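You operate a simulated robot arm through the tools that you are given. There is no shell and no other tool.

You run a simulated robot arm. Do the job below in one go: nothing can be reset, and whatever is moved stays where it is left.

TASK
Switch the air from the blue branch to the white, at 5 bar.
Fine: shut the blue valve and bleed it to zero, open the white valve, set the line gauge by the regulator; the other branch valves stay shut.

The check looks at the end state, three seconds after you hand in, the way a careful person would. Anything else that was tipped, shoved, dropped, spilled or broken makes it a failure.

THE ROBOT
A 7-joint arm with a two-finger parallel gripper, fixed in place. Base frame: the origin is at the foot of the arm, x ahead of it, y to its left, z up; the work surface is at about z = 0.72. Units: m, rad, N and s.
With the tool pointing down near the work surface it reaches from about 0.16 to 0.68 m from the base axis. Its first joint turns from -1.152 to 1.152 rad. Payload 2.4 kg.
Tool frame: the origin (TCP) lies between the finger pads and is the grasp point; the fingertips stand 0.03 m ahead of it; z points along the fingers, y is the line along which they close. Largest opening 0.094 m; finger width 0.028, thickness 0.01; the body of the gripper, 0.05 by 0.096 m, starts 0.055 m behind the TCP.
Orientation is told as [roll, pitch, yaw] about the base's x, y, z axes, in that order, counted from this pose: with the fingers straight down and closing along the base's y, the tool's x points along the base's -x, its y along +y and its z along -z.

THE INTERFACE
- The arm moves only by the tool step_arm. Its argument "series" is text: rows parted by semicolons, each of 7 numbers parted by spaces: the turn, a rotation vector about the base's x, y, z in rad, then the shift along the base's x, y, z in m, then the gripper command, from -1 (fully open) to 1 (shut), values between in proportion. In form: rx ry rz x y z gripper; .... A call has 1 to 20 rows; each row shifts and turns the commanded pose from where the row before left it. Rows are played at 5 a second. More than 0.05 m and 0.15 rad between two rows, or a gripper value outside its range, and nothing of the call is played. A pose out of reach is approached as far as the arm can. The call stops where the force on the tool passes 40 N (or 10 N more than at its start, if that is more) or the arm is blocked; 0.2 s more then pass. The fingers move at their own pace (about 0.153 m/s each) and stop on an object; they squeeze with about 32 N. The grip force told is the motor's: it shows also when the fingers shut on nothing. Time passes only in rows, and 0.2 s behind the last, so rows that do not move let the fingers close. The reply holds the time, the measured pose of the TCP, the force on the tool along the base axes, the opening and the grip force, in the units named above and with some noise, with the torque about the TCP (base axes, N m) and any sound that the robot's microphone picked up.
- Cameras (640 x 400 px; columns grow to the right, rows downward): "scene" is fixed at [0.0399, 0.4835, 1.4531]; the picture's right is [-0.69, -0.72, 0.00], its down [-0.37, 0.35, -0.86] and it looks along [0.62, -0.60, -0.51] (base axes); focal length 281 px, centre (320, 200). "wrist" rides on the gripper at [0.076, 0.014, -0.102] in the tool frame; the picture's right is [-0.18, 0.98, 0.00], its down [-0.75, -0.14, -0.64] and it looks along [-0.63, -0.12, 0.77] (tool axes); focal length 243 px, centre (320, 200). There is no depth. A picture from a camera that has moved, and an enlarged one, comes with that camera's place and axes in the base frame and with its lens. The place of the scene camera against the robot may be out by one fixed shift of up to 0.012 m in any direction.
- camera(camera): a new picture of that camera. No time passes.
- enlarge(camera, box): a new picture of the part [left, top, right, bottom] of that camera's present view, enlarged. No time passes.
- job_done(): hands the job in; it is judged then, once.

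Nothing tells you positions but the pictures and the camera data. Unless the task says otherwise, let go and move clear before handing in.

The tools are called after "Request:" as name(argument=value, ...) on one line, values as JSON. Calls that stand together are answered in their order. step_arm: Moves the arm, as the interface text tells. Its arguments: {"type":"object","properties":{"series":{"type":"string"}},"required":["series"]} The other tools are called the same way: camera (camera) takes a picture; enlarge (camera, box) takes an enlarged picture of a part of a camera's view; job_done () hands the job in.

At the start:

```text
time: 0.0
position: [0.3696, 0.0225, 1.3234]
ee_rot: [-0.001, 0.0, 0.0]
ft_force: [0.2, 0.2, 0.0]
torque: [0.02, 0.01, 0.03]
finger_gap: 0.0938
grasp_force: 0.1
```

scene: 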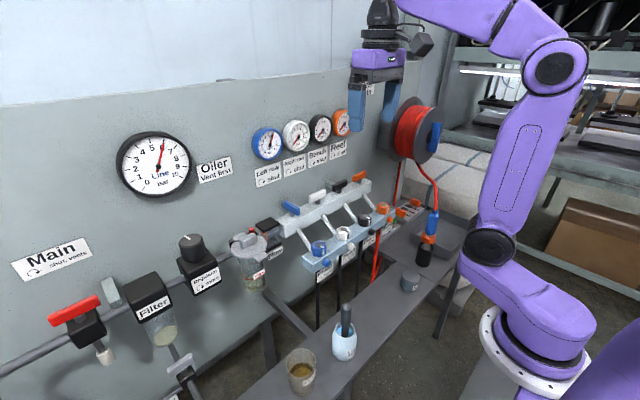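
wrist: 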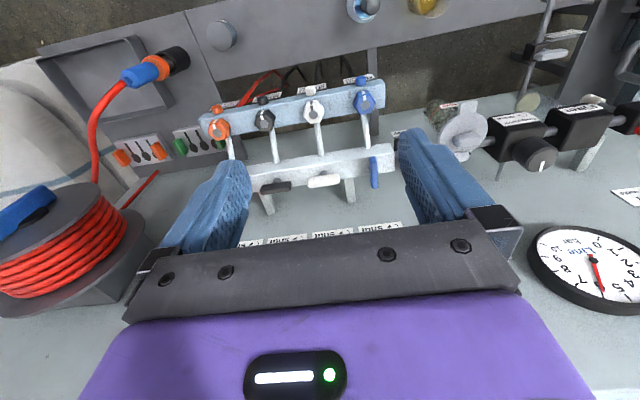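

I see a wall panel with a main valve, filter, regulator, oiler, a manifold with four coloured branch levers, bleed knobs and gauges. I'll take enlarged pictures first to read the labels.

Request:
enlarge(camera="scene", box=[230, 90, 430, 215])

Request:
enlarge(camera="scene", box=[260, 165, 420, 265])

Request:
enlarge(camera="scene", box=[100, 110, 300, 235])

Request:
enlarge(camera="scene", box=[130, 215, 290, 315])

Request:
enlarge(camera="wrist", box=[190, 60, 430, 210])

Request:
enlarge(camera="wrist", box=[400, 60, 640, 210])

```text
3.20 times, centred on (330, 152) of scene
camera zoom: at [0.0399, 0.4835, 1.4531], right [-0.69, -0.72, 0.0], down [-0.37, 0.35, -0.86], along [0.62, -0.6, -0.51], focal length 898 px, centre (288, 352)
```

zoom: 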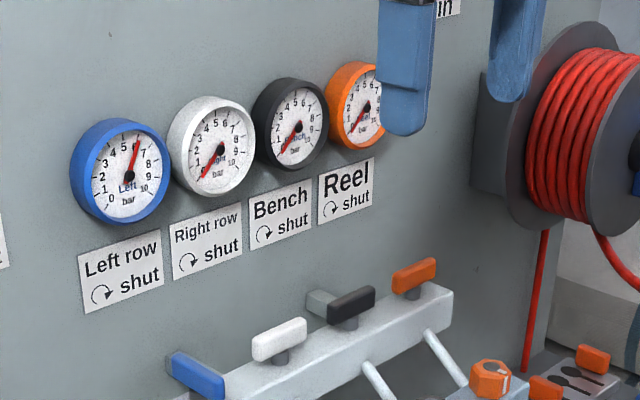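

```text
4.00 times, centred on (340, 215) of scene
camera zoom: at [0.0399, 0.4835, 1.4531], right [-0.69, -0.72, 0.0], down [-0.37, 0.35, -0.86], along [0.62, -0.6, -0.51], focal length 1123 px, centre (240, 140)
```

zoom: 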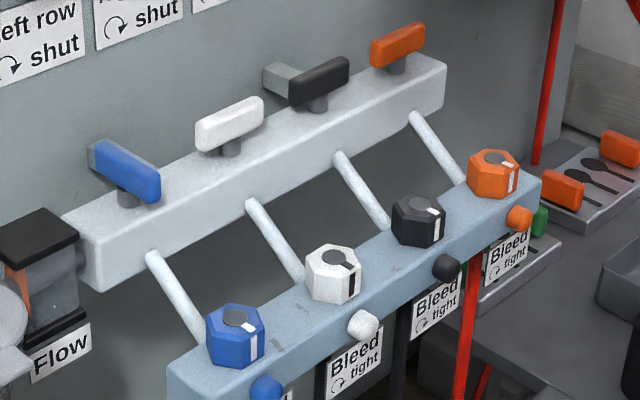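

```text
3.20 times, centred on (200, 172) of scene
camera zoom: at [0.0399, 0.4835, 1.4531], right [-0.69, -0.72, 0.0], down [-0.37, 0.35, -0.86], along [0.62, -0.6, -0.51], focal length 898 px, centre (704, 288)
```

zoom: 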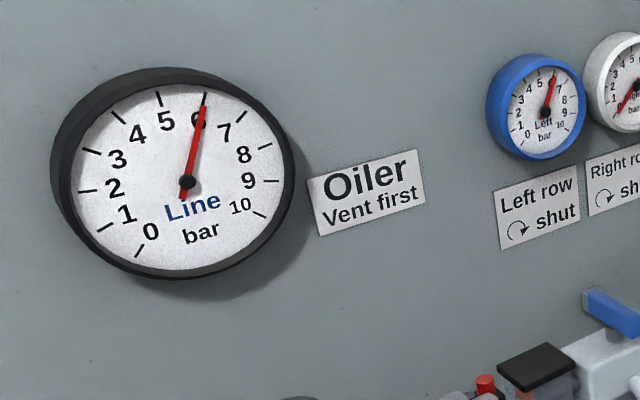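

```text
4.00 times, centred on (210, 265) of scene
camera zoom: at [0.0399, 0.4835, 1.4531], right [-0.69, -0.72, 0.0], down [-0.37, 0.35, -0.86], along [0.62, -0.6, -0.51], focal length 1123 px, centre (760, -60)
```

zoom: 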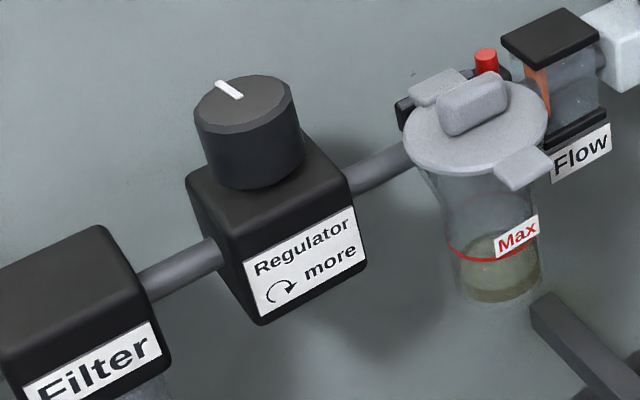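

```text
2.67 times, centred on (310, 135) of wrist
camera zoom: at [0.2929, 0.0373, 1.4278], right [0.18, 0.98, 0.0], down [0.75, -0.14, 0.64], along [0.63, -0.12, -0.77], focal length 647 px, centre (347, 373)
```

zoom: 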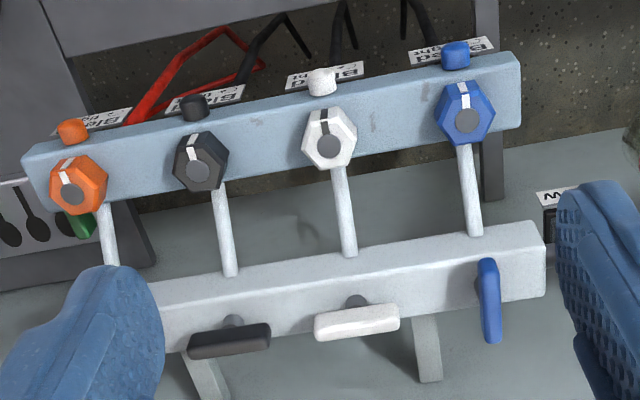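

```text
2.67 times, centred on (520, 135) of wrist
camera zoom: at [0.2929, 0.0373, 1.4278], right [0.18, 0.98, 0.0], down [0.75, -0.14, 0.64], along [0.63, -0.12, -0.77], focal length 647 px, centre (-213, 373)
```

zoom: 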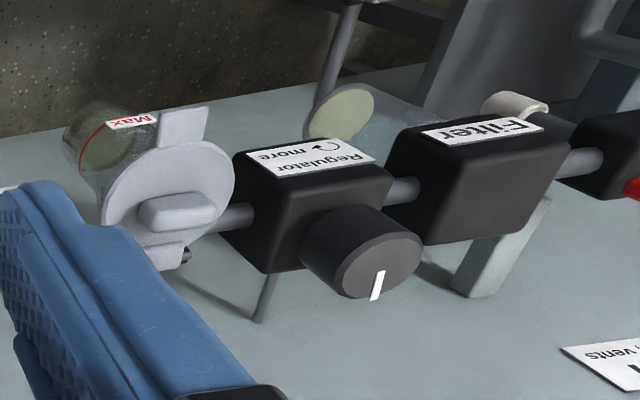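

The levers sit on the upper manifold at about x 0.56, z 1.04 (blue y≈0.09, white y≈0.0). The hex knobs are on the lower rail at about x 0.45, z 0.97, and the regulator knob is near (0.56, 0.36, 1.06). I'll bring the wrist camera closer for a better look before touching anything.

Request:
step_arm(series="0 0 0 0.01 0.01 -0.03 -1;0 0 0 0.01 0.01 -0.03 -1;0 0 0 0.01 0.01 -0.03 -1;0 0 0 0.01 0.01 -0.03 -1;0 0 0 0 0 0 -1")

Request:
camera(camera="wrist")

Request:
camera(camera="scene")

```text
time: 1.2
position: [0.4124, 0.0629, 1.2039]
ee_rot: [0.0, 0.0, -0.002]
ft_force: [-1.0, -0.6, -0.3]
torque: [0.03, 0.01, 0.02]
finger_gap: 0.0939
grasp_force: 0.0
```

```text
taken
camera wrist: at [0.3349, 0.0779, 1.3076], right [0.18, 0.98, 0.0], down [0.75, -0.14, 0.64], along [0.63, -0.12, -0.77], focal length 243 px, centre (320, 200)
```

wrist: 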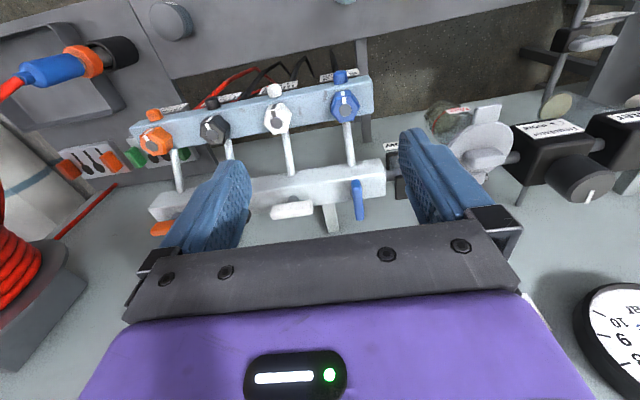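

```text
taken
```

scene: 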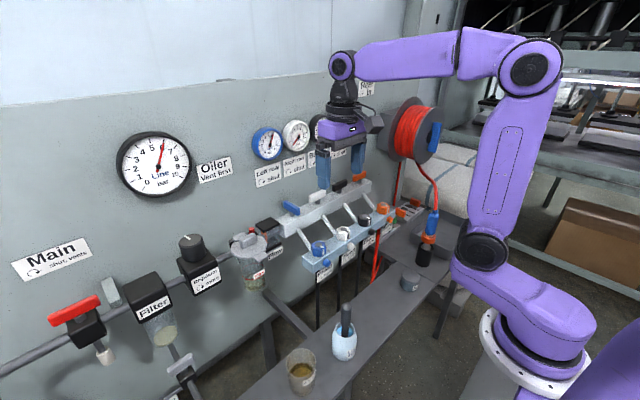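

The arm came closer with nothing touched. Next I'll enlarge the hex knobs and levers from here.

Request:
enlarge(camera="wrist", box=[250, 60, 410, 160])

Request:
enlarge(camera="wrist", box=[120, 80, 280, 180])

Request:
enlarge(camera="wrist", box=[250, 140, 410, 240])

Request:
enlarge(camera="scene", box=[290, 205, 400, 275])

```text
4.00 times, centred on (330, 110) of wrist
camera zoom: at [0.3349, 0.0779, 1.3076], right [0.18, 0.98, 0.0], down [0.75, -0.14, 0.64], along [0.63, -0.12, -0.77], focal length 970 px, centre (280, 560)
```

zoom: 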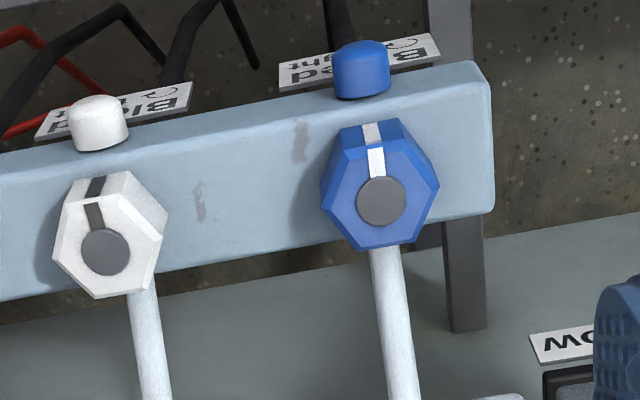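

```text
4.00 times, centred on (200, 130) of wrist
camera zoom: at [0.3349, 0.0779, 1.3076], right [0.18, 0.98, 0.0], down [0.75, -0.14, 0.64], along [0.63, -0.12, -0.77], focal length 970 px, centre (800, 480)
```

zoom: 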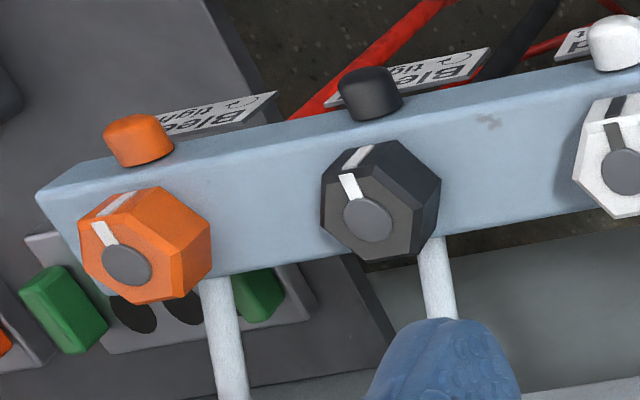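

```text
4.00 times, centred on (330, 190) of wrist
camera zoom: at [0.3349, 0.0779, 1.3076], right [0.18, 0.98, 0.0], down [0.75, -0.14, 0.64], along [0.63, -0.12, -0.77], focal length 970 px, centre (280, 240)
```

zoom: 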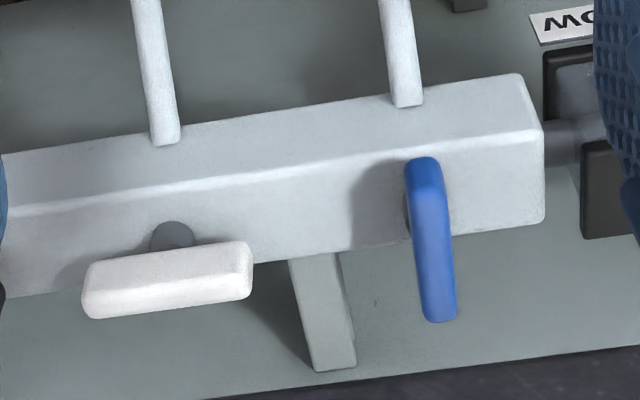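

```text
5.71 times, centred on (345, 240) of scene
camera zoom: at [0.0398, 0.4835, 1.4531], right [-0.69, -0.72, 0.0], down [-0.37, 0.35, -0.86], along [0.62, -0.6, -0.51], focal length 1604 px, centre (177, -29)
```

zoom: 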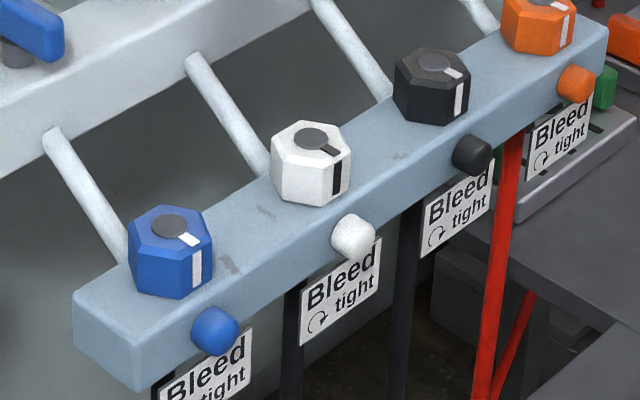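

The levers pivot at their centres and the hex bleed knobs all have their marks facing forward (tight). The blue lever lies along x (open) and the white lies along y (shut). I'll hover over the blue lever at about (0.563, 0.091) with the fingers part open.

Request:
step_arm(series="0 0 0 0.0375 0.007 -0.022 -0.2;0 0 0 0.0375 0.007 -0.022 -0.2;0 0 0 0.0375 0.007 -0.022 -0.2;0 0 0 0.0375 0.007 -0.022 -0.2;0 0 0 0 0 0 -0.2")

Request:
camera(camera="wrist")

Request:
camera(camera="scene")

```text
time: 2.4
position: [0.5599, 0.0913, 1.1185]
ee_rot: [0.0, 0.0, -0.002]
ft_force: [1.0, 0.3, -0.2]
torque: [0.0, -0.01, 0.0]
finger_gap: 0.0564
grasp_force: 0.1
```

```text
taken
camera wrist: at [0.4821, 0.1051, 1.2212], right [0.18, 0.98, 0.0], down [0.75, -0.14, 0.64], along [0.63, -0.12, -0.77], focal length 243 px, centre (320, 200)
```

wrist: 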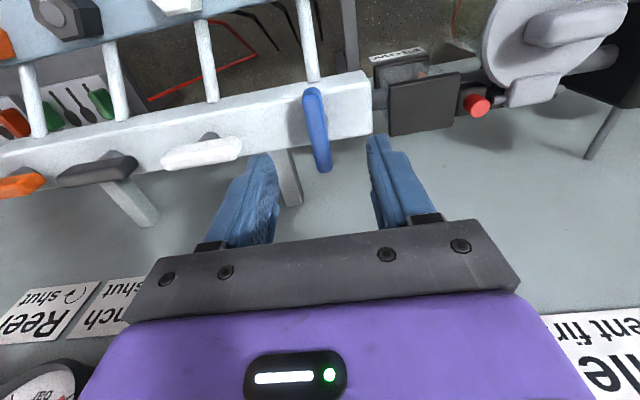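

```text
taken
```

scene: 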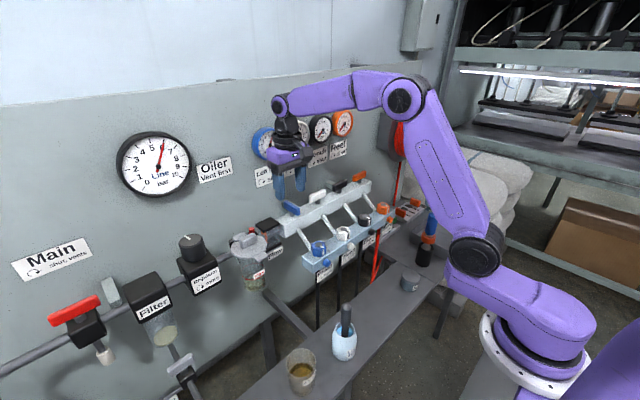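

The fingers straddle the blue lever in line with it. I'll descend so the tips reach just below the lever, then check.

Request:
step_arm(series="0 0 0 0.001 -0.001 -0.025 -0.2;0 0 0 0.001 -0.001 -0.02 -0.2;0 0 0 0 0 -0.015 -0.2;0 0 0 0 0 0 -0.2")

Request:
enlarge(camera="wrist", box=[200, 60, 440, 260])

Request:
enlarge(camera="scene", box=[240, 120, 400, 240])

```text
time: 3.4
position: [0.5602, 0.0889, 1.0567]
ee_rot: [0.0, 0.0, 0.0]
ft_force: [-0.4, 0.4, 0.4]
torque: [0.0, 0.0, -0.03]
finger_gap: 0.0565
grasp_force: 0.1
```

```text
2.00 times, centred on (320, 160) of wrist
camera zoom: at [0.4842, 0.1032, 1.1601], right [0.18, 0.98, 0.0], down [0.75, -0.14, 0.64], along [0.63, -0.12, -0.77], focal length 485 px, centre (320, 280)
```

zoom: 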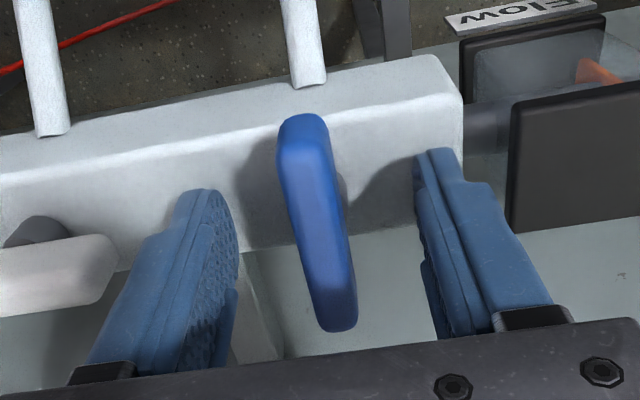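

```text
3.33 times, centred on (320, 180) of scene
camera zoom: at [0.0399, 0.4835, 1.4531], right [-0.69, -0.72, 0.0], down [-0.37, 0.35, -0.86], along [0.62, -0.6, -0.51], focal length 936 px, centre (320, 267)
```

zoom: 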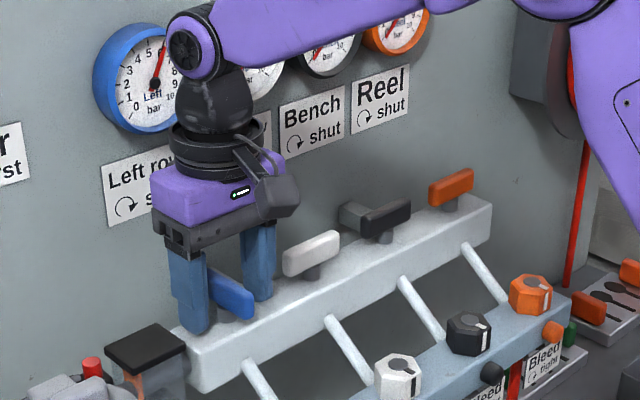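

The fingertips straddle the blue lever right at its centre. I'll close on it.

Request:
step_arm(series="0 0 0 0 0 0 0.4;0 0 0 0 0 0 1;0 0 0 0 0 0 1;0 0 0 0 0 0 1")

Request:
enlarge(camera="wrist", box=[200, 60, 440, 260])

```text
time: 4.4
position: [0.5609, 0.0909, 1.056]
ee_rot: [-0.001, -0.001, -0.001]
ft_force: [0.7, 3.5, -2.9]
torque: [0.03, -0.36, -0.04]
finger_gap: 0.0173
grasp_force: 45.0
```

```text
2.00 times, centred on (320, 160) of wrist
camera zoom: at [0.4841, 0.1038, 1.1602], right [0.18, 0.98, 0.0], down [0.75, -0.14, 0.64], along [0.63, -0.12, -0.77], focal length 485 px, centre (320, 280)
```

zoom: 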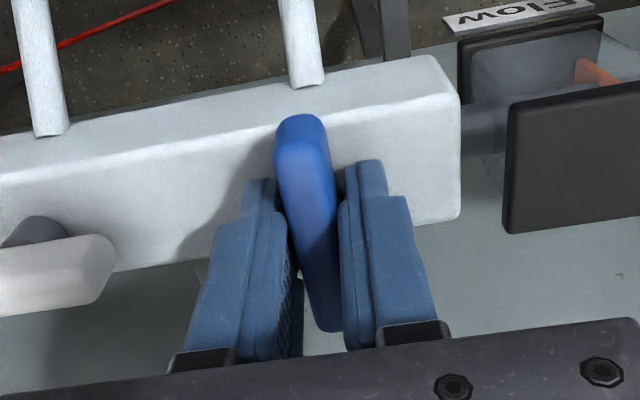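

The lever is gripped (gap 17 mm). I'll turn it clockwise in steps, watching the force.

Request:
step_arm(series="0 0 -0.12 0 0 0 1;0 0 -0.12 0 0 0 1;0 0 -0.12 0 0 0 1;0 0 0 0 0 0 1")

Request:
enlarge(camera="scene", box=[240, 120, 400, 240])

```text
time: 5.4
position: [0.5601, 0.0892, 1.0564]
ee_rot: [0.0, 0.002, -0.36]
ft_force: [-13.1, 5.3, 4.1]
torque: [-0.44, -1.04, -0.01]
finger_gap: 0.0173
grasp_force: 45.1
```

```text
3.33 times, centred on (320, 180) of scene
camera zoom: at [0.0393, 0.4837, 1.4531], right [-0.69, -0.72, 0.0], down [-0.37, 0.35, -0.86], along [0.62, -0.6, -0.51], focal length 936 px, centre (320, 267)
```

zoom: 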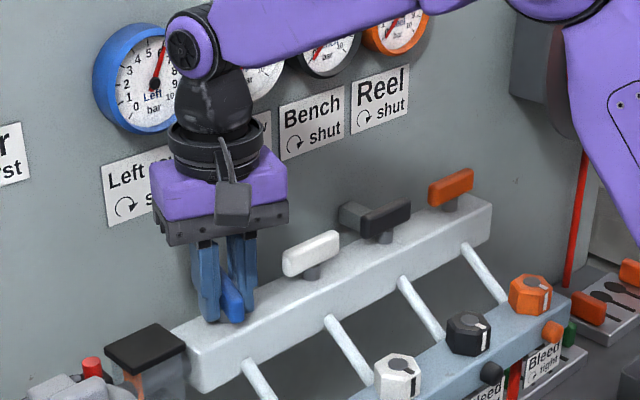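

The lever follows, with about 13 N of side force. I'll ease the commanded position slightly and keep turning.

Request:
step_arm(series="0 0 -0.12 -0.001 0.0005 0 1;0 0 -0.12 0 0 0 1;0 0 -0.12 0 0 0 1;0 0 0 0 0 0 1")

Request:
enlarge(camera="scene", box=[240, 120, 400, 240])

```text
time: 6.4
position: [0.5601, 0.0888, 1.057]
ee_rot: [0.002, -0.003, -0.723]
ft_force: [6.7, 1.9, 0.5]
torque: [0.87, 0.94, -0.03]
finger_gap: 0.0174
grasp_force: 45.0
```

```text
3.33 times, centred on (320, 180) of scene
camera zoom: at [0.0401, 0.4836, 1.4531], right [-0.69, -0.72, 0.0], down [-0.37, 0.35, -0.86], along [0.62, -0.6, -0.51], focal length 936 px, centre (320, 267)
```

zoom: 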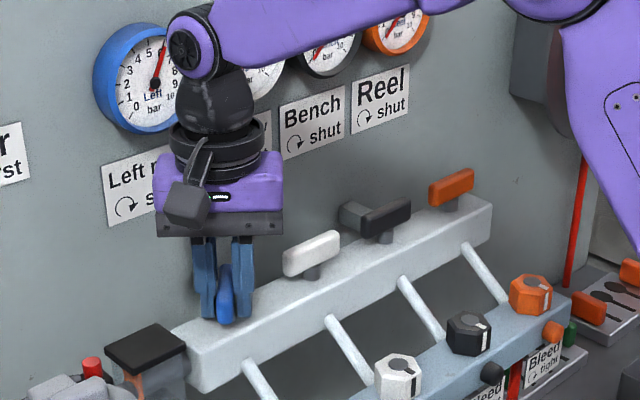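

Yaw is now −0.72, the lever turns with the gripper and the forces are small. I'll go on to the quarter turn.

Request:
step_arm(series="0 0 -0.12 0 0 0 1;0 0 -0.12 0 0 0 1;0 0 -0.12 0 0 0 1;0 0 -0.12 0 0 0 1;0 0 0 0 0 0 1")

Request:
enlarge(camera="scene", box=[240, 120, 400, 240])

```text
time: 7.6
position: [0.5601, 0.0902, 1.0558]
ee_rot: [0.0, -0.002, -1.203]
ft_force: [0.4, -6.0, 8.6]
torque: [-0.43, -0.15, 0.01]
finger_gap: 0.0175
grasp_force: 45.2
```

```text
3.33 times, centred on (320, 180) of scene
camera zoom: at [0.0397, 0.4834, 1.4532], right [-0.69, -0.72, 0.0], down [-0.37, 0.35, -0.86], along [0.62, -0.6, -0.51], focal length 936 px, centre (320, 267)
```

zoom: 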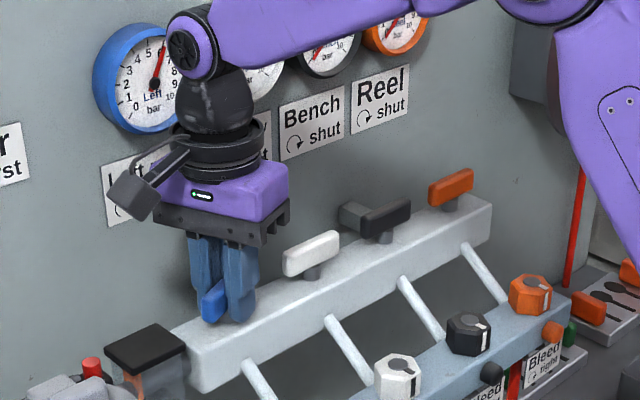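

Request:
step_arm(series="0 0 -0.12 0 0 0 1;0 0 -0.12 0 0 0 1;0 0 -0.12 0 0 0 1;0 0 -0.01 0 0 0 1;0 0 0 0 0 0 1")

Request:
enlarge(camera="scene", box=[240, 120, 400, 240])

Request:
camera(camera="wrist")

```text
time: 8.8
position: [0.5596, 0.0906, 1.0558]
ee_rot: [-0.001, -0.001, -1.571]
ft_force: [-0.8, -11.2, 10.2]
torque: [-0.9, 0.07, 0.07]
finger_gap: 0.0175
grasp_force: 45.0
```

```text
3.33 times, centred on (320, 180) of scene
camera zoom: at [0.0396, 0.4832, 1.4532], right [-0.69, -0.72, 0.0], down [-0.37, 0.35, -0.86], along [0.62, -0.59, -0.51], focal length 936 px, centre (320, 267)
```

zoom: 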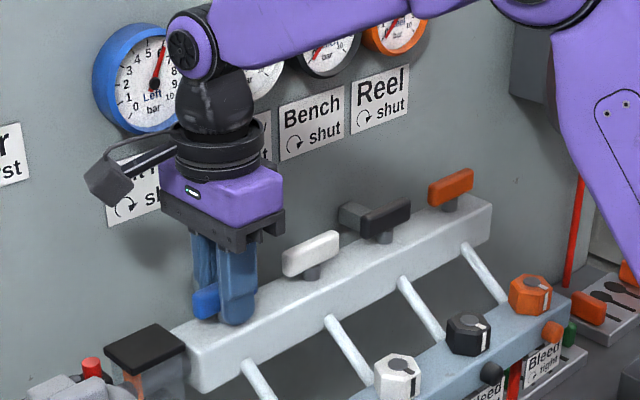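

```text
taken
camera wrist: at [0.5739, 0.165, 1.1601], right [0.98, -0.19, 0.0], down [-0.14, -0.75, 0.64], along [-0.12, -0.63, -0.77], focal length 243 px, centre (320, 200)
```

wrist: 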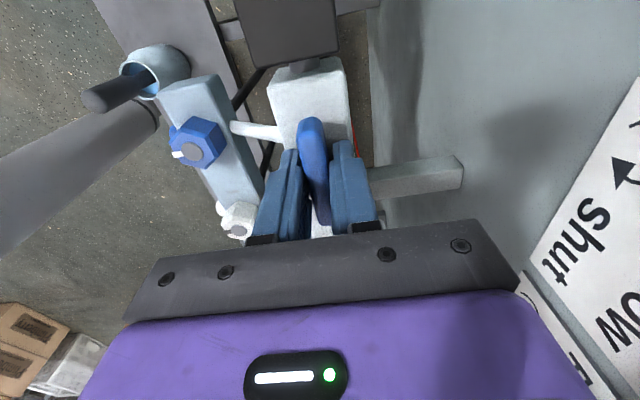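

The blue lever is at the quarter turn (yaw −1.571), now in line with the other levers. I'll release, rise and look.

Request:
step_arm(series="0 0 0 0 0 0 0.3;0 0 0 0 0 0 -0.2;0 0 0 0 0 0 -0.2;0 0 0 0 0 0.03 -0.2;0 0 0 0 0 0.03 -0.2;0 0 0 0 0 0 -0.2")

Request:
enlarge(camera="scene", box=[240, 120, 400, 240])

Request:
camera(camera="wrist")

```text
time: 10.2
position: [0.56, 0.0903, 1.117]
ee_rot: [0.001, 0.001, -1.571]
ft_force: [1.2, -0.8, -0.6]
torque: [0.01, -0.01, 0.03]
finger_gap: 0.0566
grasp_force: 0.0
```

```text
3.33 times, centred on (320, 180) of scene
camera zoom: at [0.0398, 0.4835, 1.4531], right [-0.69, -0.72, 0.0], down [-0.37, 0.35, -0.86], along [0.62, -0.6, -0.51], focal length 936 px, centre (320, 267)
```

zoom: 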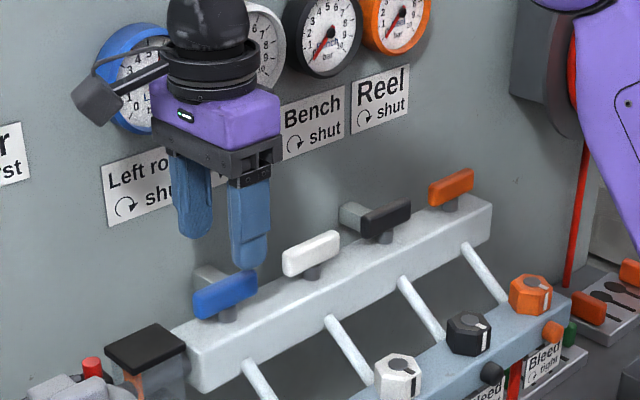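

```text
taken
camera wrist: at [0.5741, 0.1663, 1.2204], right [0.98, -0.18, 0.0], down [-0.14, -0.75, 0.64], along [-0.12, -0.63, -0.77], focal length 243 px, centre (320, 200)
```

wrist: 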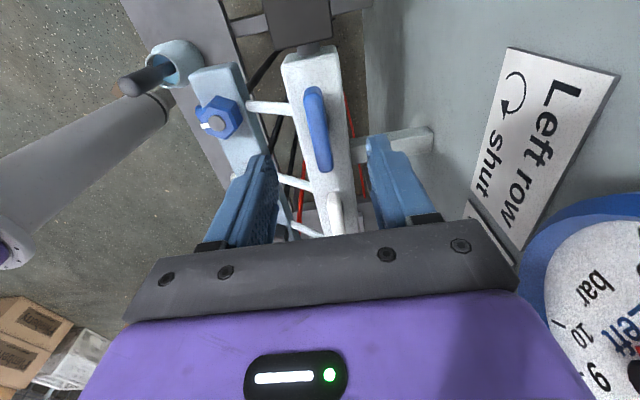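

The blue lever now lies along the manifold like the others, so the blue branch is shut. Next is the blue bleed knob at about (0.453, 0.092), which I'll look at closely before moving.

Request:
enlarge(camera="wrist", box=[170, 40, 362, 160])

Request:
enlarge(camera="scene", box=[290, 205, 400, 275])

Request:
enlarge(camera="scene", box=[100, 110, 300, 235])

```text
3.33 times, centred on (266, 100) of wrist
camera zoom: at [0.5741, 0.1663, 1.2204], right [0.98, -0.18, 0.0], down [-0.14, -0.75, 0.64], along [-0.12, -0.63, -0.77], focal length 809 px, centre (500, 533)
```

zoom: 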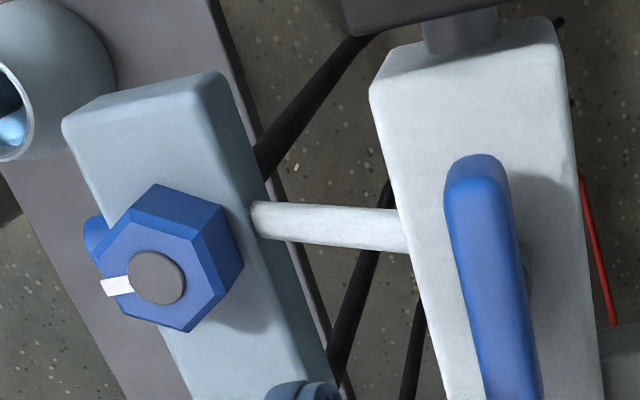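

```text
5.71 times, centred on (345, 240) of scene
camera zoom: at [0.0398, 0.4835, 1.4531], right [-0.69, -0.72, 0.0], down [-0.37, 0.35, -0.86], along [0.62, -0.6, -0.51], focal length 1604 px, centre (177, -29)
```

zoom: 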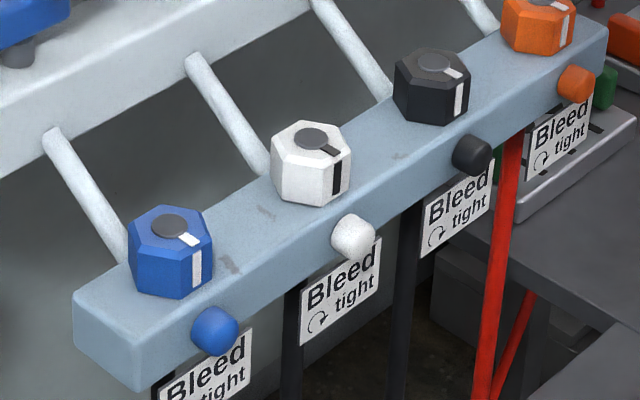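

```text
3.20 times, centred on (200, 172) of scene
camera zoom: at [0.0398, 0.4835, 1.4531], right [-0.69, -0.72, 0.0], down [-0.37, 0.35, -0.86], along [0.62, -0.6, -0.51], focal length 898 px, centre (704, 288)
```

zoom: 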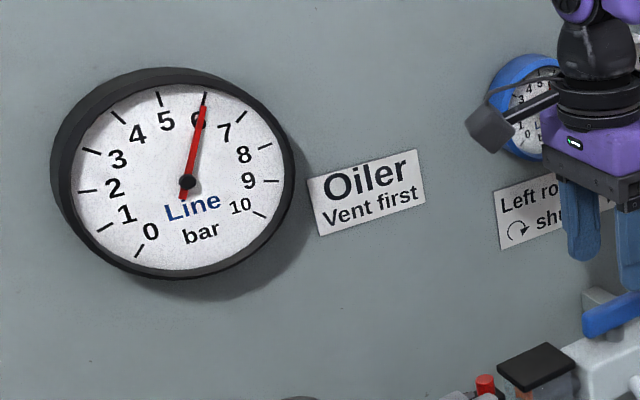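

The knob's top is at about (0.454, 0.090, 0.983), with flats facing ±x that suit the present −90° yaw. I'll move over it and down part way, with the gap reduced to clear the pipe behind it.

Request:
step_arm(series="0 0 0 -0.035 0 0 0;0 0 0 -0.035 0 0 0;0 0 0 -0.036 0 -0.01 0;0 0 0 0 0 -0.03 0;0 0 0 0 0 -0.04 0;0 0 0 0 0 0 0")

Request:
camera(camera="wrist")

Request:
enlarge(camera="scene", box=[240, 140, 400, 260])

```text
time: 11.6
position: [0.4531, 0.0904, 1.0358]
ee_rot: [0.001, 0.001, -1.571]
ft_force: [0.7, -0.6, -0.5]
torque: [-0.02, 0.05, -0.02]
finger_gap: 0.0468
grasp_force: 0.0
```

```text
taken
camera wrist: at [0.4677, 0.1662, 1.1399], right [0.98, -0.18, 0.0], down [-0.14, -0.75, 0.64], along [-0.12, -0.63, -0.77], focal length 243 px, centre (320, 200)
```

wrist: 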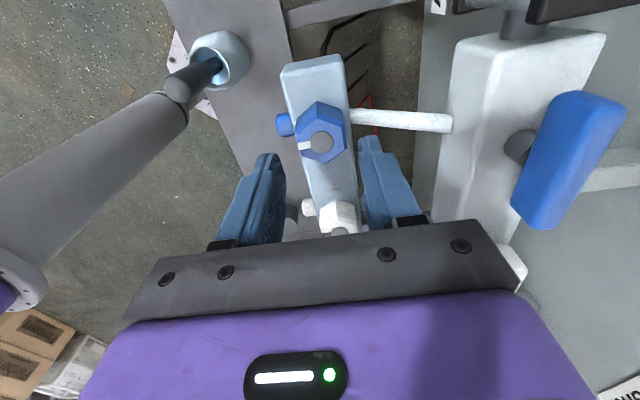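

```text
3.33 times, centred on (320, 200) of scene
camera zoom: at [0.0398, 0.4835, 1.4531], right [-0.69, -0.72, 0.0], down [-0.37, 0.35, -0.86], along [0.62, -0.6, -0.51], focal length 936 px, centre (320, 200)
```

zoom: 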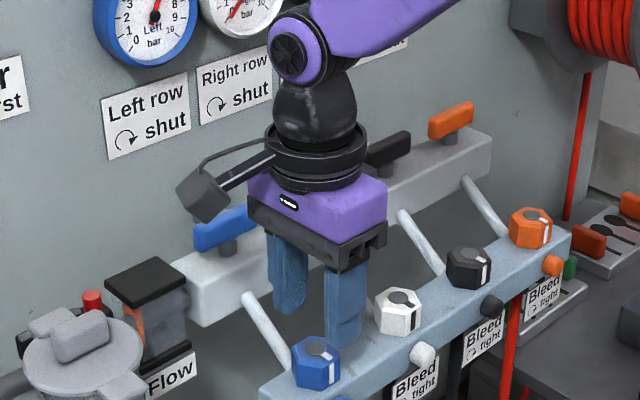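

The tool is well centred over the knob (about 1 mm off). I'll descend to TCP z≈0.992, then check.

Request:
step_arm(series="0 0 0 0.001 0 -0.022 0;0 0 0 0 0 -0.022 0;0 0 0 0 0 0 0")

Request:
enlarge(camera="wrist", box=[220, 60, 460, 260])

Request:
enlarge(camera="scene", box=[270, 170, 390, 260])

```text
time: 12.4
position: [0.4548, 0.0898, 0.9893]
ee_rot: [-0.002, 0.0, -1.569]
ft_force: [0.1, 0.3, 0.0]
torque: [-0.01, -0.01, -0.01]
finger_gap: 0.0467
grasp_force: 0.1
```

```text
2.00 times, centred on (340, 160) of wrist
camera zoom: at [0.47, 0.1654, 1.0947], right [0.98, -0.18, 0.0], down [-0.14, -0.75, 0.64], along [-0.12, -0.63, -0.77], focal length 485 px, centre (280, 280)
```

zoom: 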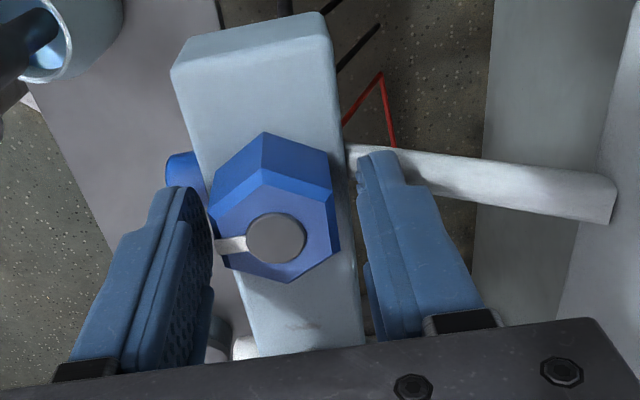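

```text
4.44 times, centred on (330, 215) of scene
camera zoom: at [0.0399, 0.4835, 1.4531], right [-0.69, -0.72, 0.0], down [-0.37, 0.35, -0.86], along [0.62, -0.6, -0.51], focal length 1248 px, centre (276, 133)
```

zoom: 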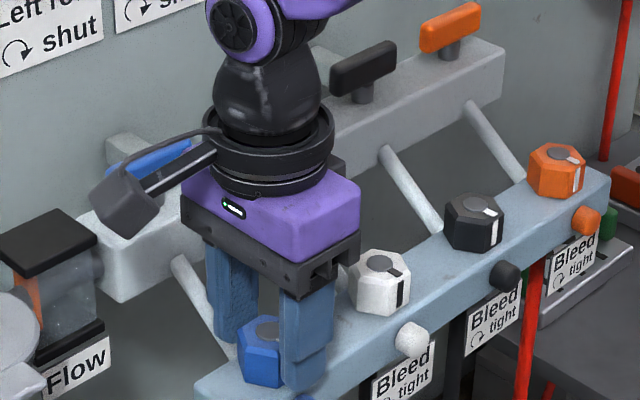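

The fingers are clear of the pipe and on either side of the knob's flats. I'll close on it.

Request:
step_arm(series="0 0 0 0 0 0 0.5;0 0 0 0 0 0 1;0 0 0 0 0 0 1;0 0 0 0 0 0 1")

Request:
enlarge(camera="wrist", box=[220, 60, 460, 260])

```text
time: 13.4
position: [0.4544, 0.0898, 0.9906]
ee_rot: [-0.003, -0.002, -1.571]
ft_force: [-13.0, -0.8, -3.7]
torque: [0.25, -0.17, -0.03]
finger_gap: 0.0344
grasp_force: 45.0
```

```text
2.00 times, centred on (340, 160) of wrist
camera zoom: at [0.4692, 0.1654, 1.0945], right [0.98, -0.18, 0.0], down [-0.14, -0.75, 0.64], along [-0.12, -0.63, -0.77], focal length 485 px, centre (280, 280)
```

zoom: 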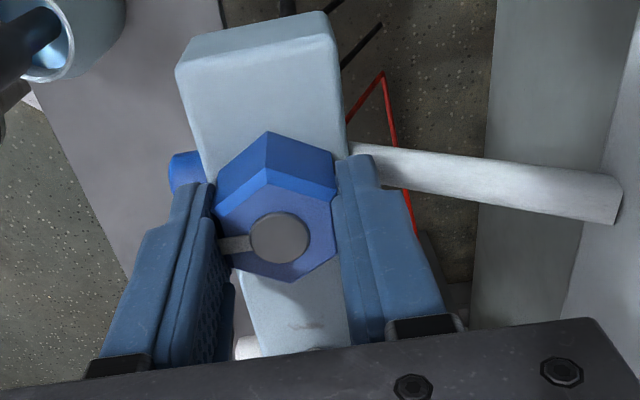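

It's gripped (gap 34 mm across flats). I'll turn it anticlockwise gently and listen for the bleed.

Request:
step_arm(series="0 0 0.1 -0.0008 0 0 1;0 0 0.1 0 0 0 1;0 0 0.1 0 0 0 1;0 0 0 0 0 0 1")

Request:
enlarge(camera="scene", box=[240, 100, 400, 240])

```text
time: 14.4
position: [0.4545, 0.0904, 0.9926]
ee_rot: [0.0, -0.001, -1.269]
ft_force: [-3.4, 1.8, -12.1]
torque: [0.08, 0.53, -1.03]
finger_gap: 0.0384
grasp_force: 44.2
```

```text
2.86 times, centred on (320, 170) of scene
camera zoom: at [0.04, 0.4836, 1.4531], right [-0.69, -0.72, 0.0], down [-0.37, 0.35, -0.86], along [0.62, -0.6, -0.51], focal length 802 px, centre (320, 286)
```

zoom: 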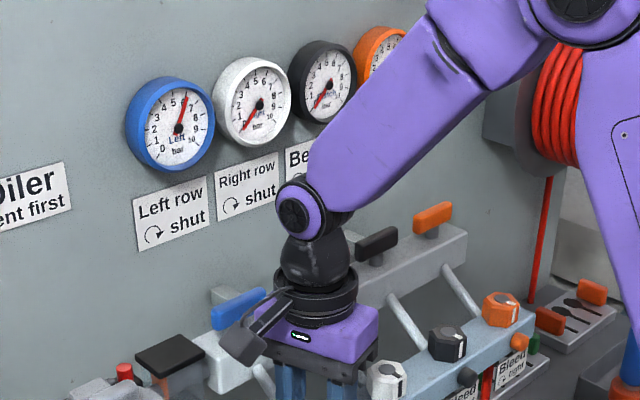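

The gap grew to 38 mm and torque is about −1 N·m, so the fingers may be slipping round the hex. I'll look before going on.

Request:
enlarge(camera="wrist", box=[220, 60, 460, 260])

```text
2.00 times, centred on (340, 160) of wrist
camera zoom: at [0.4456, 0.1666, 1.096], right [0.99, 0.11, 0.0], down [0.09, -0.76, 0.64], along [0.07, -0.64, -0.77], focal length 485 px, centre (280, 280)
```

zoom: 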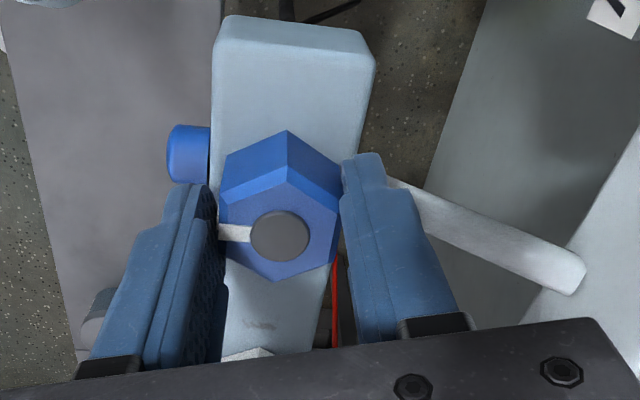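

The mark still points straight forward: the hex didn't turn and the fingers slipped round it. Before trying again I'll study the label, the round stub and the knob more closely.

Request:
enlarge(camera="scene", box=[300, 230, 350, 280])

Request:
enlarge(camera="scene", box=[340, 225, 390, 260])

Request:
enlarge(camera="wrist", box=[280, 90, 400, 200])

```text
8.00 times, centred on (325, 255) of scene
camera zoom: at [0.04, 0.4836, 1.4531], right [-0.69, -0.72, 0.0], down [-0.37, 0.35, -0.86], along [0.62, -0.6, -0.51], focal length 2246 px, centre (280, -240)
```

zoom: 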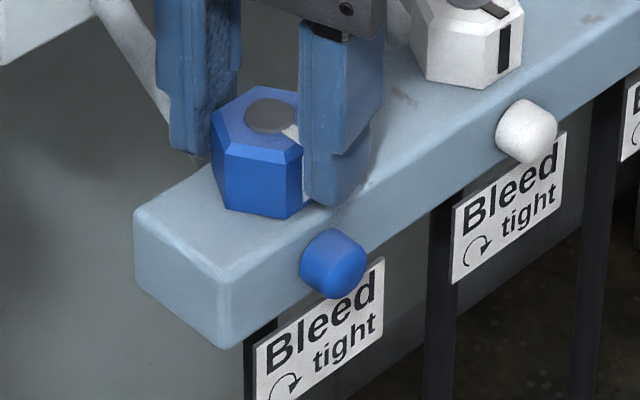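

```text
11.43 times, centred on (365, 242) of scene
camera zoom: at [0.04, 0.4836, 1.4531], right [-0.69, -0.72, 0.0], down [-0.37, 0.35, -0.86], along [0.62, -0.6, -0.51], focal length 3208 px, centre (-194, -286)
```

zoom: 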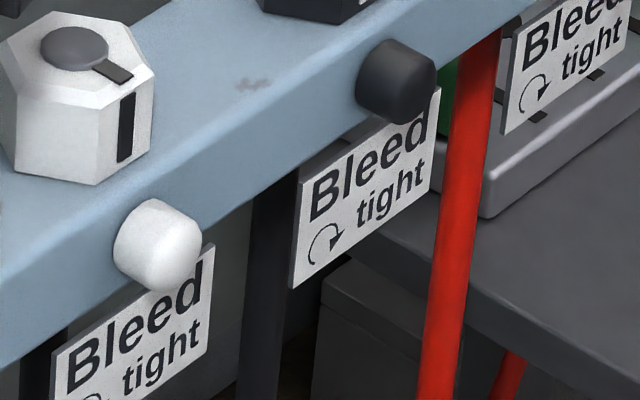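

```text
3.64 times, centred on (340, 145) of wrist
camera zoom: at [0.4456, 0.1666, 1.096], right [0.99, 0.11, 0.0], down [0.09, -0.76, 0.64], along [0.07, -0.64, -0.77], focal length 882 px, centre (247, 400)
```

zoom: 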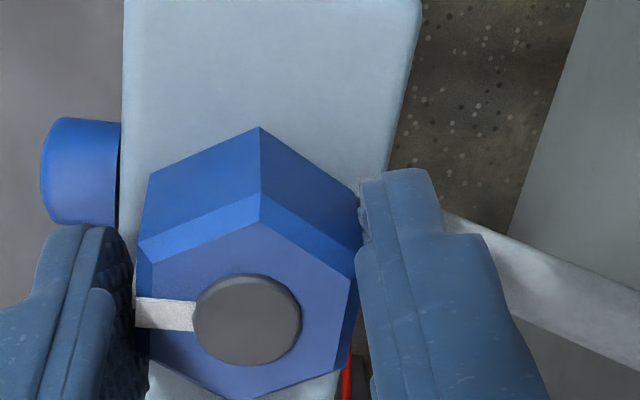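

The arrow is clockwise for tight, so anticlockwise should open it. I'll open the fingers, go back square to the flats, regrip slightly lower, and turn in very small increments watching torque.

Request:
step_arm(series="0 0 0 0 0 0 0;0 0 0 0 0 0 0;0 0 -0.1 0 0 0 0;0 0 -0.1 0 0 0 0;0 0 -0.1 0 0 -0.005 0;0 0 0 0 0 0 0;0 0 0 0 0 0 1;0 0 0 0 0 0 1;0 0 0 0 0 0 1;0 0 0 0 0 0 1")

Request:
enlarge(camera="wrist", box=[220, 60, 460, 260])

```text
time: 16.6
position: [0.4554, 0.0904, 0.9875]
ee_rot: [0.001, -0.002, -1.569]
ft_force: [-4.3, 6.6, 17.4]
torque: [0.06, -0.92, -0.04]
finger_gap: 0.0345
grasp_force: 45.0
```

```text
2.00 times, centred on (340, 160) of wrist
camera zoom: at [0.4685, 0.166, 1.0916], right [0.98, -0.18, 0.0], down [-0.14, -0.75, 0.64], along [-0.12, -0.63, -0.77], focal length 485 px, centre (280, 280)
```

zoom: 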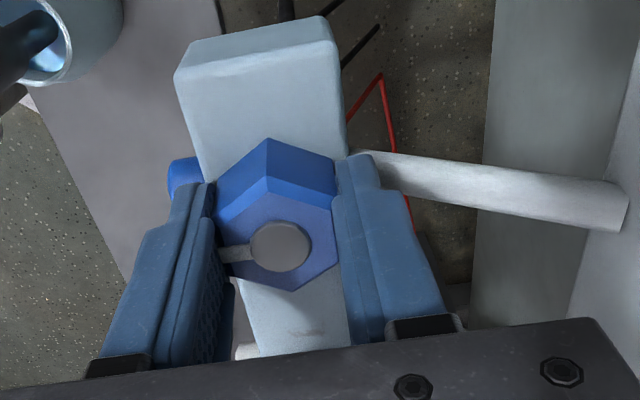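

There's +17 N upward, so a fingertip probably rests on the pipe. I'll open, rise 4 mm and regrip, then turn in tiny steps.

Request:
step_arm(series="0 0 0 0 0 0 0.1;0 0 0 0 0 0.004 0.1;0 0 0 0 0 0 0.1;0 0 0 0 0 0 1;0 0 0 0 0 0 1;0 0 0 0 0 0 1;0 0 0 0 0 0 1")

Request:
step_arm(series="0 0 0.03 0 0 0 1;0 0 0 0 0 0 1")

Request:
step_arm(series="0 0 0.03 0 0 0 1;0 0 0 0 0 0 1")

```text
time: 18.2
position: [0.4555, 0.0907, 0.9912]
ee_rot: [0.0, 0.0, -1.571]
ft_force: [6.7, -3.3, -12.4]
torque: [-0.22, -0.39, -0.02]
finger_gap: 0.0343
grasp_force: 45.4
```

```text
time: 18.8
position: [0.4559, 0.0889, 0.9915]
ee_rot: [-0.002, -0.001, -1.546]
ft_force: [6.2, -4.7, -16.9]
torque: [0.36, -0.26, -1.22]
finger_gap: 0.0346
grasp_force: 45.2
```

```text
time: 19.4
position: [0.4544, 0.0907, 0.9916]
ee_rot: [0.0, 0.0, -1.51]
ft_force: [5.5, -4.1, -7.2]
torque: [0.26, -0.06, -1.44]
finger_gap: 0.0349
grasp_force: 45.4
```

Torque reaches 1.4 N·m with no turning: blocked anticlockwise. I'll check whether it has any play the other way with the same tiny steps.

Request:
step_arm(series="0 0 -0.03 0 0 0 1;0 0 -0.03 0 0 0 1;0 0 0 0 0 0 1")

Request:
step_arm(series="0 0 -0.03 0 0 0 1;0 0 0 0 0 0 1")

Request:
enlarge(camera="wrist", box=[220, 60, 460, 260])

```text
time: 20.2
position: [0.4545, 0.0921, 0.9919]
ee_rot: [0.001, 0.001, -1.567]
ft_force: [4.4, 1.6, -4.4]
torque: [-1.04, 0.05, -0.02]
finger_gap: 0.0348
grasp_force: 44.9
```

```text
time: 20.8
position: [0.4558, 0.0895, 0.9919]
ee_rot: [-0.001, -0.001, -1.6]
ft_force: [0.4, 5.7, 2.5]
torque: [-0.91, -0.08, -0.02]
finger_gap: 0.0344
grasp_force: 44.9
```

```text
2.00 times, centred on (340, 160) of wrist
camera zoom: at [0.4711, 0.1656, 1.0951], right [0.98, -0.21, 0.0], down [-0.16, -0.75, 0.64], along [-0.14, -0.63, -0.77], focal length 485 px, centre (280, 280)
```

zoom: 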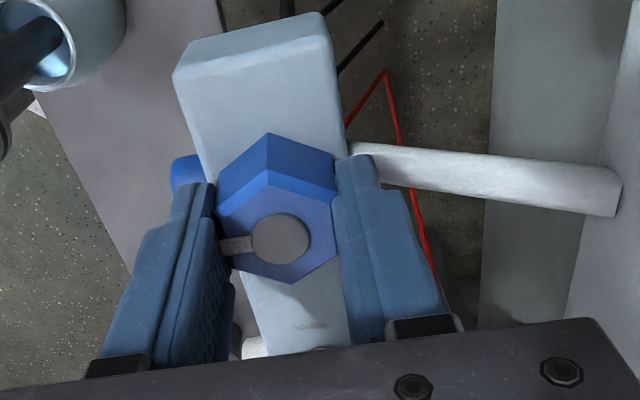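

Torque is near zero after a small clockwise move, so it may turn that way. I'll look at the gauges and the rail now.

Request:
enlarge(camera="scene", box=[240, 100, 400, 200])

Request:
step_arm(series="0 0 -0.04 0 0 0 1;0 0 0 0 0 0 1")

Request:
enlarge(camera="wrist", box=[220, 60, 460, 260])

Request:
enlarge(camera="scene", box=[240, 100, 400, 200])

```text
4.00 times, centred on (320, 150) of scene
camera zoom: at [0.0398, 0.4837, 1.453], right [-0.69, -0.72, 0.0], down [-0.37, 0.35, -0.86], along [0.62, -0.6, -0.51], focal length 1123 px, centre (320, 400)
```

zoom: 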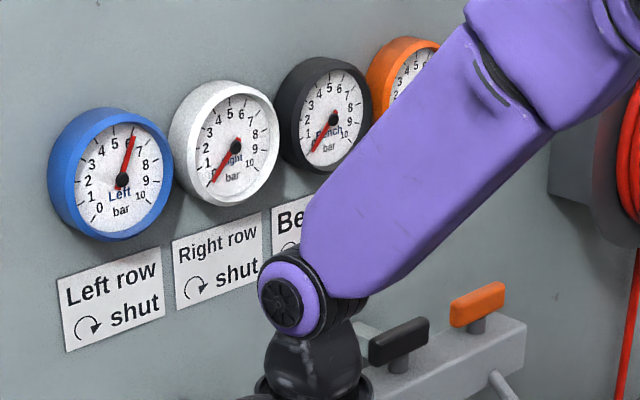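

```text
time: 21.4
position: [0.455, 0.0904, 0.9914]
ee_rot: [0.0, 0.001, -1.642]
ft_force: [1.5, 8.1, -0.4]
torque: [-0.51, 0.11, 0.01]
finger_gap: 0.0347
grasp_force: 45.3
```

```text
2.00 times, centred on (340, 160) of wrist
camera zoom: at [0.4742, 0.1649, 1.0951], right [0.97, -0.25, 0.0], down [-0.19, -0.74, 0.64], along [-0.16, -0.62, -0.77], focal length 485 px, centre (280, 280)
```

zoom: 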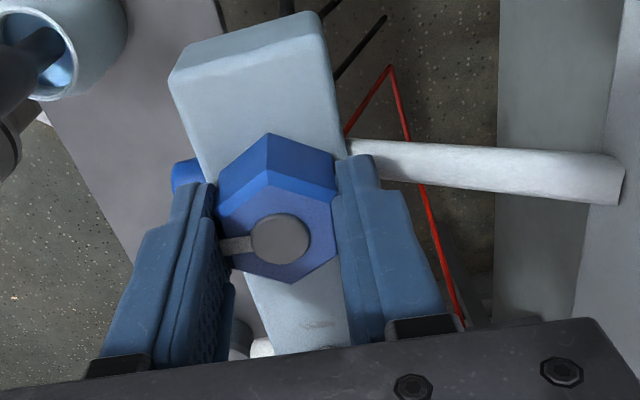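

```text
4.00 times, centred on (320, 150) of scene
camera zoom: at [0.0399, 0.4838, 1.453], right [-0.69, -0.72, 0.0], down [-0.37, 0.35, -0.86], along [0.62, -0.6, -0.51], focal length 1123 px, centre (320, 400)
```

zoom: 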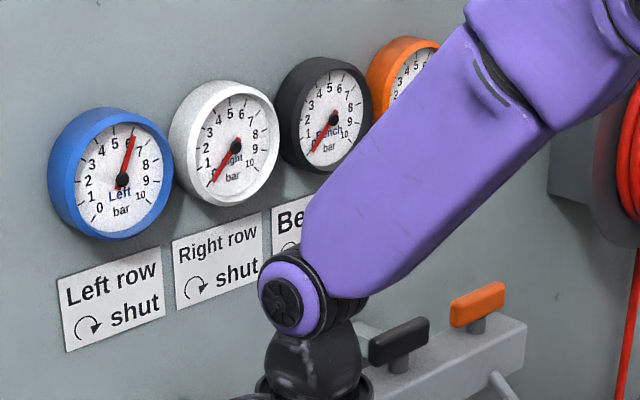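

The blue hex seems to follow clockwise with almost no torque, though it is blocked anticlockwise. The blue gauge still reads 6. Turning it clockwise can't harm the shut blue branch, so I'll go a bit further and watch the mark, gauge and sound.

Request:
step_arm(series="0 0 -0.05 0 0 0 1;0 0 -0.05 0 0 0 1;0 0 -0.05 0 0 0 1;0 0 0 0 0 0 1")

Request:
enlarge(camera="wrist", box=[220, 60, 460, 260])

Request:
enlarge(camera="scene", box=[240, 100, 400, 200])

```text
time: 22.4
position: [0.4545, 0.0911, 0.9915]
ee_rot: [0.0, -0.001, -1.79]
ft_force: [2.3, 9.4, -2.8]
torque: [0.15, -0.27, -0.02]
finger_gap: 0.0343
grasp_force: 45.2
```

```text
2.00 times, centred on (340, 160) of wrist
camera zoom: at [0.4851, 0.1611, 1.0952], right [0.92, -0.39, 0.0], down [-0.3, -0.7, 0.64], along [-0.25, -0.59, -0.77], focal length 485 px, centre (280, 280)
```

zoom: 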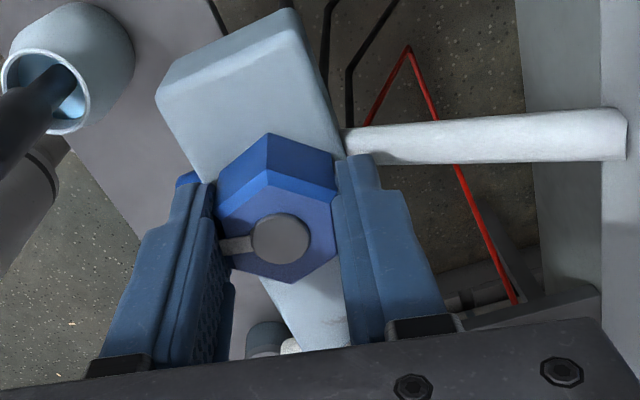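

```text
4.00 times, centred on (320, 150) of scene
camera zoom: at [0.0399, 0.4838, 1.453], right [-0.69, -0.72, 0.0], down [-0.37, 0.35, -0.86], along [0.62, -0.6, -0.51], focal length 1123 px, centre (320, 400)
```

zoom: 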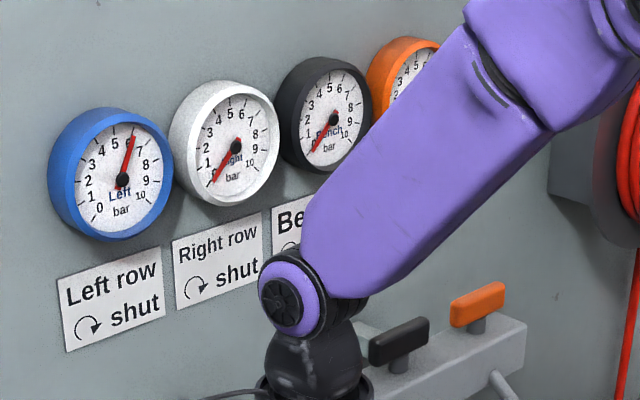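

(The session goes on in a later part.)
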